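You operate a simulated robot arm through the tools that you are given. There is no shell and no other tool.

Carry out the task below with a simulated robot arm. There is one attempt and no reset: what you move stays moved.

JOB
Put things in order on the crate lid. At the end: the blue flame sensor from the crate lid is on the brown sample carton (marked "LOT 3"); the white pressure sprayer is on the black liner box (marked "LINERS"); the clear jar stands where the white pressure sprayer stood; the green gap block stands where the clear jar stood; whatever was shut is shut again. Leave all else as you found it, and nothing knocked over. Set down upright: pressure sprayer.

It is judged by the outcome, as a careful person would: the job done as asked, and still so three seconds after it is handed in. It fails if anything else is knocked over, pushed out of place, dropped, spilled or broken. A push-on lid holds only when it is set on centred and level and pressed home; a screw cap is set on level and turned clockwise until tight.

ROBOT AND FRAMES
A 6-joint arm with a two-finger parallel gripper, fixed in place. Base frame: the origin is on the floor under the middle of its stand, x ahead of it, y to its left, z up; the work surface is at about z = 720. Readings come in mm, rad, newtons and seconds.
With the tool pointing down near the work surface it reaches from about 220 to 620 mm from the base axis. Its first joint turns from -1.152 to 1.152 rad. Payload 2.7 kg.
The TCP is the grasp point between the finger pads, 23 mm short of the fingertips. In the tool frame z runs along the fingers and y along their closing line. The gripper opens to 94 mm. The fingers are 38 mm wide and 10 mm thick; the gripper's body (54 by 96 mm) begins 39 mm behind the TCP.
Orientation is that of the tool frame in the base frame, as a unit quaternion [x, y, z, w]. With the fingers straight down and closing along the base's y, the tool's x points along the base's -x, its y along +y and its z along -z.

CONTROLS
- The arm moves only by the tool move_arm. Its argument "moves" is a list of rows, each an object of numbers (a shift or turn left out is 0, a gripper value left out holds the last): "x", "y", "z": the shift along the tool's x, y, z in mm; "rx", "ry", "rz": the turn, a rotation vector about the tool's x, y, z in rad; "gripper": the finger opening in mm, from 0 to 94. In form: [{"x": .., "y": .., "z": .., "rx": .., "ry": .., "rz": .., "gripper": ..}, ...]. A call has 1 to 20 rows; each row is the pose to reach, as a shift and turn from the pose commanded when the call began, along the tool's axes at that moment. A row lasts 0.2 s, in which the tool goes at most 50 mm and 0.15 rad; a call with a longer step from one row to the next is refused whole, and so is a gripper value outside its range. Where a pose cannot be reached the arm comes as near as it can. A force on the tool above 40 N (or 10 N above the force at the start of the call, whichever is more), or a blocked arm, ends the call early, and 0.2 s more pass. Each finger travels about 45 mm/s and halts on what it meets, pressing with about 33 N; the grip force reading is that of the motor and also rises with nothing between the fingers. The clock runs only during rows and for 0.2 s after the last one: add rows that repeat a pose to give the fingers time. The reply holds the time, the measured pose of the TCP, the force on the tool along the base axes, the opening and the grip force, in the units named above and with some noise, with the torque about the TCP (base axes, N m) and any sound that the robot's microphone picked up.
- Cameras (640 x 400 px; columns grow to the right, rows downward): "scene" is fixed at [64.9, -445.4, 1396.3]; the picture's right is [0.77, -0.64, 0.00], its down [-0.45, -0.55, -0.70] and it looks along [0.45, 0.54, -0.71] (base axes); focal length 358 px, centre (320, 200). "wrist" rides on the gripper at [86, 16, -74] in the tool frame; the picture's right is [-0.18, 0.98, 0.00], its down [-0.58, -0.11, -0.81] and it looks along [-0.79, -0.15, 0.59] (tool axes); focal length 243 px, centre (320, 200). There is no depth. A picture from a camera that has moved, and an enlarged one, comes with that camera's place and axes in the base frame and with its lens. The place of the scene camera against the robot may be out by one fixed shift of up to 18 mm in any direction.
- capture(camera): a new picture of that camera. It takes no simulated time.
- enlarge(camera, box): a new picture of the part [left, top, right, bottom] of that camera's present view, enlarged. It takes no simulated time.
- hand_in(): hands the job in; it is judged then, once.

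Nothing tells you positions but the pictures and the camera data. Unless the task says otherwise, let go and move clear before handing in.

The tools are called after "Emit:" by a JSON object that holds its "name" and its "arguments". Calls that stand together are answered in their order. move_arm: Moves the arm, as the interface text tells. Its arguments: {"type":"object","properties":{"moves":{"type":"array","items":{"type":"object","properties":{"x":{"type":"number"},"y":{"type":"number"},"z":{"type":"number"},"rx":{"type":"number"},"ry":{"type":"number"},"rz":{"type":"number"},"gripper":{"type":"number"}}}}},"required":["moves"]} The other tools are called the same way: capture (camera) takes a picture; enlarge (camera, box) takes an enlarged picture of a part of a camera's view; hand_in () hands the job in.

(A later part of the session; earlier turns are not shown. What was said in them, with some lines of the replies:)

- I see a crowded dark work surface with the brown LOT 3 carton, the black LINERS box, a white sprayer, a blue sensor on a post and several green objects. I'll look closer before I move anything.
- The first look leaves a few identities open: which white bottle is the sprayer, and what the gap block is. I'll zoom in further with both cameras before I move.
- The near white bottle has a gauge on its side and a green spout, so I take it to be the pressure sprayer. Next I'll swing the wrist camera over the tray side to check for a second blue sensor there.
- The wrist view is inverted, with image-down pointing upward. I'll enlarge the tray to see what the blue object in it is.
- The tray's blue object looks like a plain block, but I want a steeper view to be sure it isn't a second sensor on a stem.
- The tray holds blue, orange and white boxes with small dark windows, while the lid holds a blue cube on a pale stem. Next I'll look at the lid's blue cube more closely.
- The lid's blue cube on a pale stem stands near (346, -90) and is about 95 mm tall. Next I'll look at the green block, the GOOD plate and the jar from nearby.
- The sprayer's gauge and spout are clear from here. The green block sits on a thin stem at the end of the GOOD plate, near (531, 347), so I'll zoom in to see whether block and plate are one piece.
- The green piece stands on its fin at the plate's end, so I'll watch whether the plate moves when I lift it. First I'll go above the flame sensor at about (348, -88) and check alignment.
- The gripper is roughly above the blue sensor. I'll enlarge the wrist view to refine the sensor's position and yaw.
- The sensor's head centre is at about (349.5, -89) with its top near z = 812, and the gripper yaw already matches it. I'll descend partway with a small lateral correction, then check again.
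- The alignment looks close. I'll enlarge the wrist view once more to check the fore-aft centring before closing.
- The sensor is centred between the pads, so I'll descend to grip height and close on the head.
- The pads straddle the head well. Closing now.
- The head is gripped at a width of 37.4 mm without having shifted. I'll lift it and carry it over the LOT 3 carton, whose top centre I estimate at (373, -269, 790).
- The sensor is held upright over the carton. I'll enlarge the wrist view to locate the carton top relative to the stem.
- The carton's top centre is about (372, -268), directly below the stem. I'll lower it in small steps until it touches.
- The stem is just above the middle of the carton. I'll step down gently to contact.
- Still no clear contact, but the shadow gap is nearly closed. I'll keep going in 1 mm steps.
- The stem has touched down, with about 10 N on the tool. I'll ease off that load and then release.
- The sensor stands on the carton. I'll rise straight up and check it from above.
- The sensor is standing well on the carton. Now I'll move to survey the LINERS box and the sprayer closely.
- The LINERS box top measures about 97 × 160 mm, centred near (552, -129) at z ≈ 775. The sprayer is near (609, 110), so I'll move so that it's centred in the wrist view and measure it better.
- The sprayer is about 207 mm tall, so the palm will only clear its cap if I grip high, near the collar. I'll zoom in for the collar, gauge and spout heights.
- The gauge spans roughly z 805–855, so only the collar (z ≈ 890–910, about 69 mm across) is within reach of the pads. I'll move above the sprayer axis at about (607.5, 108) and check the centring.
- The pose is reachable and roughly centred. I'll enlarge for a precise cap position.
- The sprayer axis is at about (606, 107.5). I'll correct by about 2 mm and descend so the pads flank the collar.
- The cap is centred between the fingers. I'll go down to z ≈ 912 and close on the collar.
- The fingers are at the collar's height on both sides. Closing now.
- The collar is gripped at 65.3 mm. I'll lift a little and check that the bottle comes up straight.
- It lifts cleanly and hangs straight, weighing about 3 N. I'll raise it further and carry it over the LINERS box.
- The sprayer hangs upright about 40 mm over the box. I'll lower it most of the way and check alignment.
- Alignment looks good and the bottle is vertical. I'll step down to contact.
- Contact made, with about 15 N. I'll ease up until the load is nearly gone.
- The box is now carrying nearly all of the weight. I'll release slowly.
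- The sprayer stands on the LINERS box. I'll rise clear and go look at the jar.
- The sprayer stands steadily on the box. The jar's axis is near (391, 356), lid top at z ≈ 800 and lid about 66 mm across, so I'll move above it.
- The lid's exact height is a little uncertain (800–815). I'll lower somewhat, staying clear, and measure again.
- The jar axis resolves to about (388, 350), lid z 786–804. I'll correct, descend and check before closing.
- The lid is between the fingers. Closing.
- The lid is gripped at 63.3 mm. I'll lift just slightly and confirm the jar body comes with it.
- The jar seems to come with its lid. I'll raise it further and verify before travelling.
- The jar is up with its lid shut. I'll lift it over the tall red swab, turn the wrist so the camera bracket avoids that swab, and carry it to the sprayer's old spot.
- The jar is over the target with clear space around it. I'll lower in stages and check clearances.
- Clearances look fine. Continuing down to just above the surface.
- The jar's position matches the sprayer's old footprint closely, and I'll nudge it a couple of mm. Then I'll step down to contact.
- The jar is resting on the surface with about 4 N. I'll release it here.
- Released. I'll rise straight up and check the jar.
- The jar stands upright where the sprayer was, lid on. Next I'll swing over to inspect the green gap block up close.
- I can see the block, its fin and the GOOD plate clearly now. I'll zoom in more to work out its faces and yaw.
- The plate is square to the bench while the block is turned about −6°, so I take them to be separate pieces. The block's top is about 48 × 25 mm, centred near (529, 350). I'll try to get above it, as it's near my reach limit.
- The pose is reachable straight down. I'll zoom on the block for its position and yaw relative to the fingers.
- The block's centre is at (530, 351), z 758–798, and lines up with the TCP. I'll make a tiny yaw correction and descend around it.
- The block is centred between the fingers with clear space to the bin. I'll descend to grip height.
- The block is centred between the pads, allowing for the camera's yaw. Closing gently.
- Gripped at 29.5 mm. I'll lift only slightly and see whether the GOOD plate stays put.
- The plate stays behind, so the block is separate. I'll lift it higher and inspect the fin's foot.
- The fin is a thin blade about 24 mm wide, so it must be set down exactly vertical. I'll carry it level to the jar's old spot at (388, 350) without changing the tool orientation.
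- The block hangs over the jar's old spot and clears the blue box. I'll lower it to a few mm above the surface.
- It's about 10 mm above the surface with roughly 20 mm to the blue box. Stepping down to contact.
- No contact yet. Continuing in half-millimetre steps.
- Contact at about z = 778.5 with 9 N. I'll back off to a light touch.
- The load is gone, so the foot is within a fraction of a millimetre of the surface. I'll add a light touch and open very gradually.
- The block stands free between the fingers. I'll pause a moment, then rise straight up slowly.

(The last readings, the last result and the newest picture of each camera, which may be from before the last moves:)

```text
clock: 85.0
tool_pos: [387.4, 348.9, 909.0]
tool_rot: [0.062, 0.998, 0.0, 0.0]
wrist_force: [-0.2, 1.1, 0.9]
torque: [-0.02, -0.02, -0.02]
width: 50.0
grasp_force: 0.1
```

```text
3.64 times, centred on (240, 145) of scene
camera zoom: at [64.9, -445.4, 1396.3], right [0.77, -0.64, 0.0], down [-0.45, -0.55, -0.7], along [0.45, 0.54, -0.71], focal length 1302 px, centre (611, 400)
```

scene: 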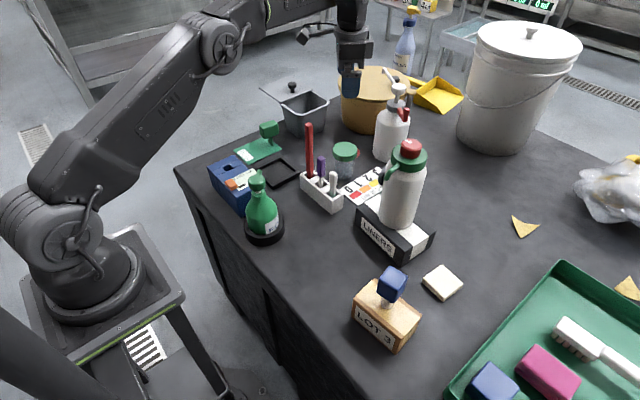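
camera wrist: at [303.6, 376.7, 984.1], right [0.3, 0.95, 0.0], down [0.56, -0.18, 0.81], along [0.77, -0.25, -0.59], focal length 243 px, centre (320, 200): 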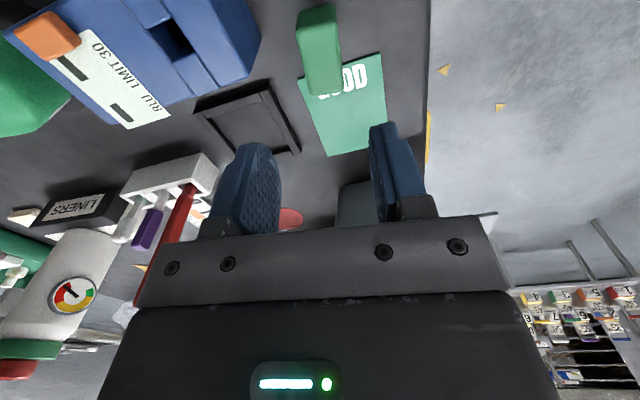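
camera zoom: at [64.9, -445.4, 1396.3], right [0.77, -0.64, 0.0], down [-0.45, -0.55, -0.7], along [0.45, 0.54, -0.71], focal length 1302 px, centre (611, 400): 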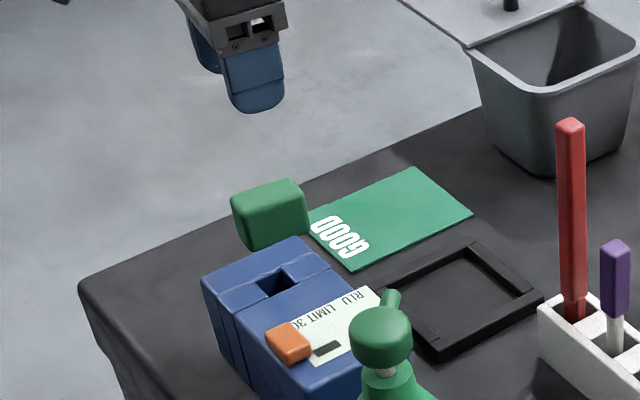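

The gap block stands upright on the jar's old spot, and the plate hasn't moved. I'll move the arm clear and make a final check of everything.

Emit:
{"name": "move_arm", "arguments": {"moves": [{"z": -40}, {"z": -80}, {"z": -118}, {"x": 5, "y": -35, "z": -118}, {"x": 5, "y": -70, "z": -118}, {"x": 5, "y": -105, "z": -118}, {"x": 5, "y": -140, "z": -118}, {"x": 5, "y": -175, "z": -118}, {"x": 5, "y": -205, "z": -118}, {"x": 5, "y": -205, "z": -118}]}}

Emit:
{"name": "capture", "arguments": {"camera": "scene"}}

Emit:
{"name": "enlarge", "arguments": {"camera": "scene", "box": [180, 80, 310, 240]}}

Emit:
{"name": "enlarge", "arguments": {"camera": "scene", "box": [290, 100, 450, 360]}}

Emit:
{"name": "capture", "arguments": {"camera": "wrist"}}

```text
clock: 87.2
tool_pos: [359.7, 148.9, 1027.3]
tool_rot: [0.062, 0.998, 0.0, 0.0]
wrist_force: [-0.6, -0.2, 0.5]
torque: [-0.01, -0.01, -0.01]
width: 50.0
grasp_force: 0.1
```

```text
taken
```

scene: 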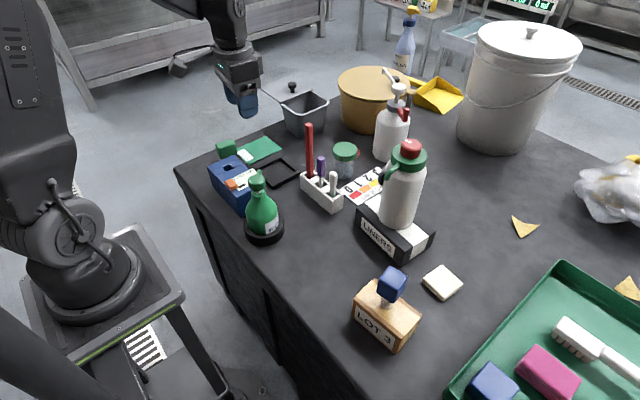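

```text
2.50 times, centred on (245, 160) of scene
camera zoom: at [64.9, -445.4, 1396.3], right [0.77, -0.64, 0.0], down [-0.45, -0.55, -0.7], along [0.45, 0.54, -0.71], focal length 895 px, centre (508, 300)
```

zoom: 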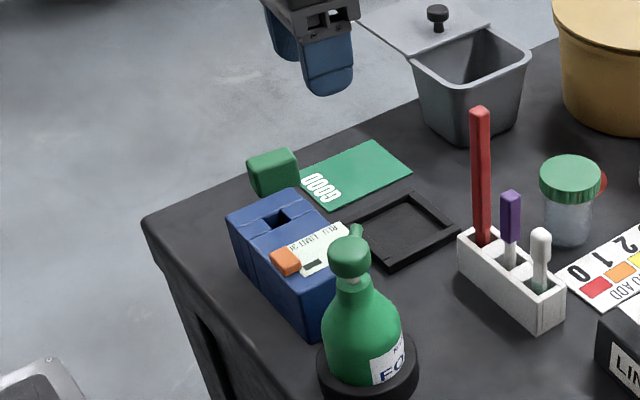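

```text
1.54 times, centred on (370, 230) of scene
camera zoom: at [64.9, -445.4, 1396.3], right [0.77, -0.64, 0.0], down [-0.45, -0.55, -0.7], along [0.45, 0.54, -0.71], focal length 551 px, centre (243, 154)
```

zoom: 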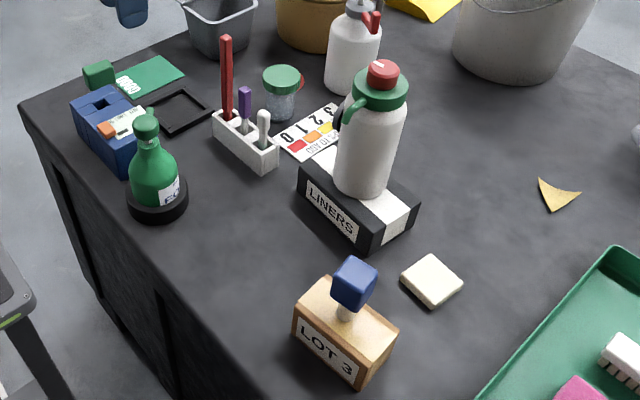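

```text
taken
camera wrist: at [274.4, 176.0, 1102.4], right [0.3, 0.95, 0.0], down [0.56, -0.18, 0.81], along [0.77, -0.25, -0.59], focal length 243 px, centre (320, 200)
```

wrist: 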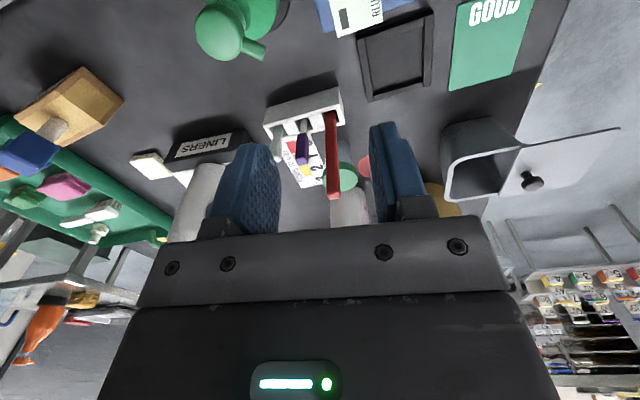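

All four pieces are where they should be:
- The flame sensor is on the LOT 3 carton.
- The sprayer is upright on the LINERS box.
- The closed jar stands where the sprayer was.
- The gap block stands where the jar was.

Nothing else looks disturbed and the arm is clear, so I'm handing in.

Emit:
{"name": "hand_in", "arguments": {}}

```text
The job is handed in.
```

The job is handed in, and everything was in place in the last pictures I took, with the arm clear.

- **Blue flame sensor:** it stands on the brown LOT 3 carton, on its stem near the middle of the top. I took the dark work surface to be the crate lid and moved the blue cube on a pale stem. The blue box in the green tray was left alone.
- **White pressure sprayer:** it stands upright on the black LINERS box. I took it to be the white bottle with the gauge and green spout, not the white pump bottle behind it.
- **Clear jar:** it stands where the sprayer was, to within several millimetres by my estimate. I carried it by its lid, which stayed shut throughout.
- **Green gap block:** it stands where the jar was, upright on its thin fin. It held for about 4 seconds after I let go, but with so thin a foot it is the piece most easily knocked over. The green GOOD plate it stood on is a separate piece and did not move.

I saw nothing else knocked over or shifted. The grey bin, which was open at the start, was left open.
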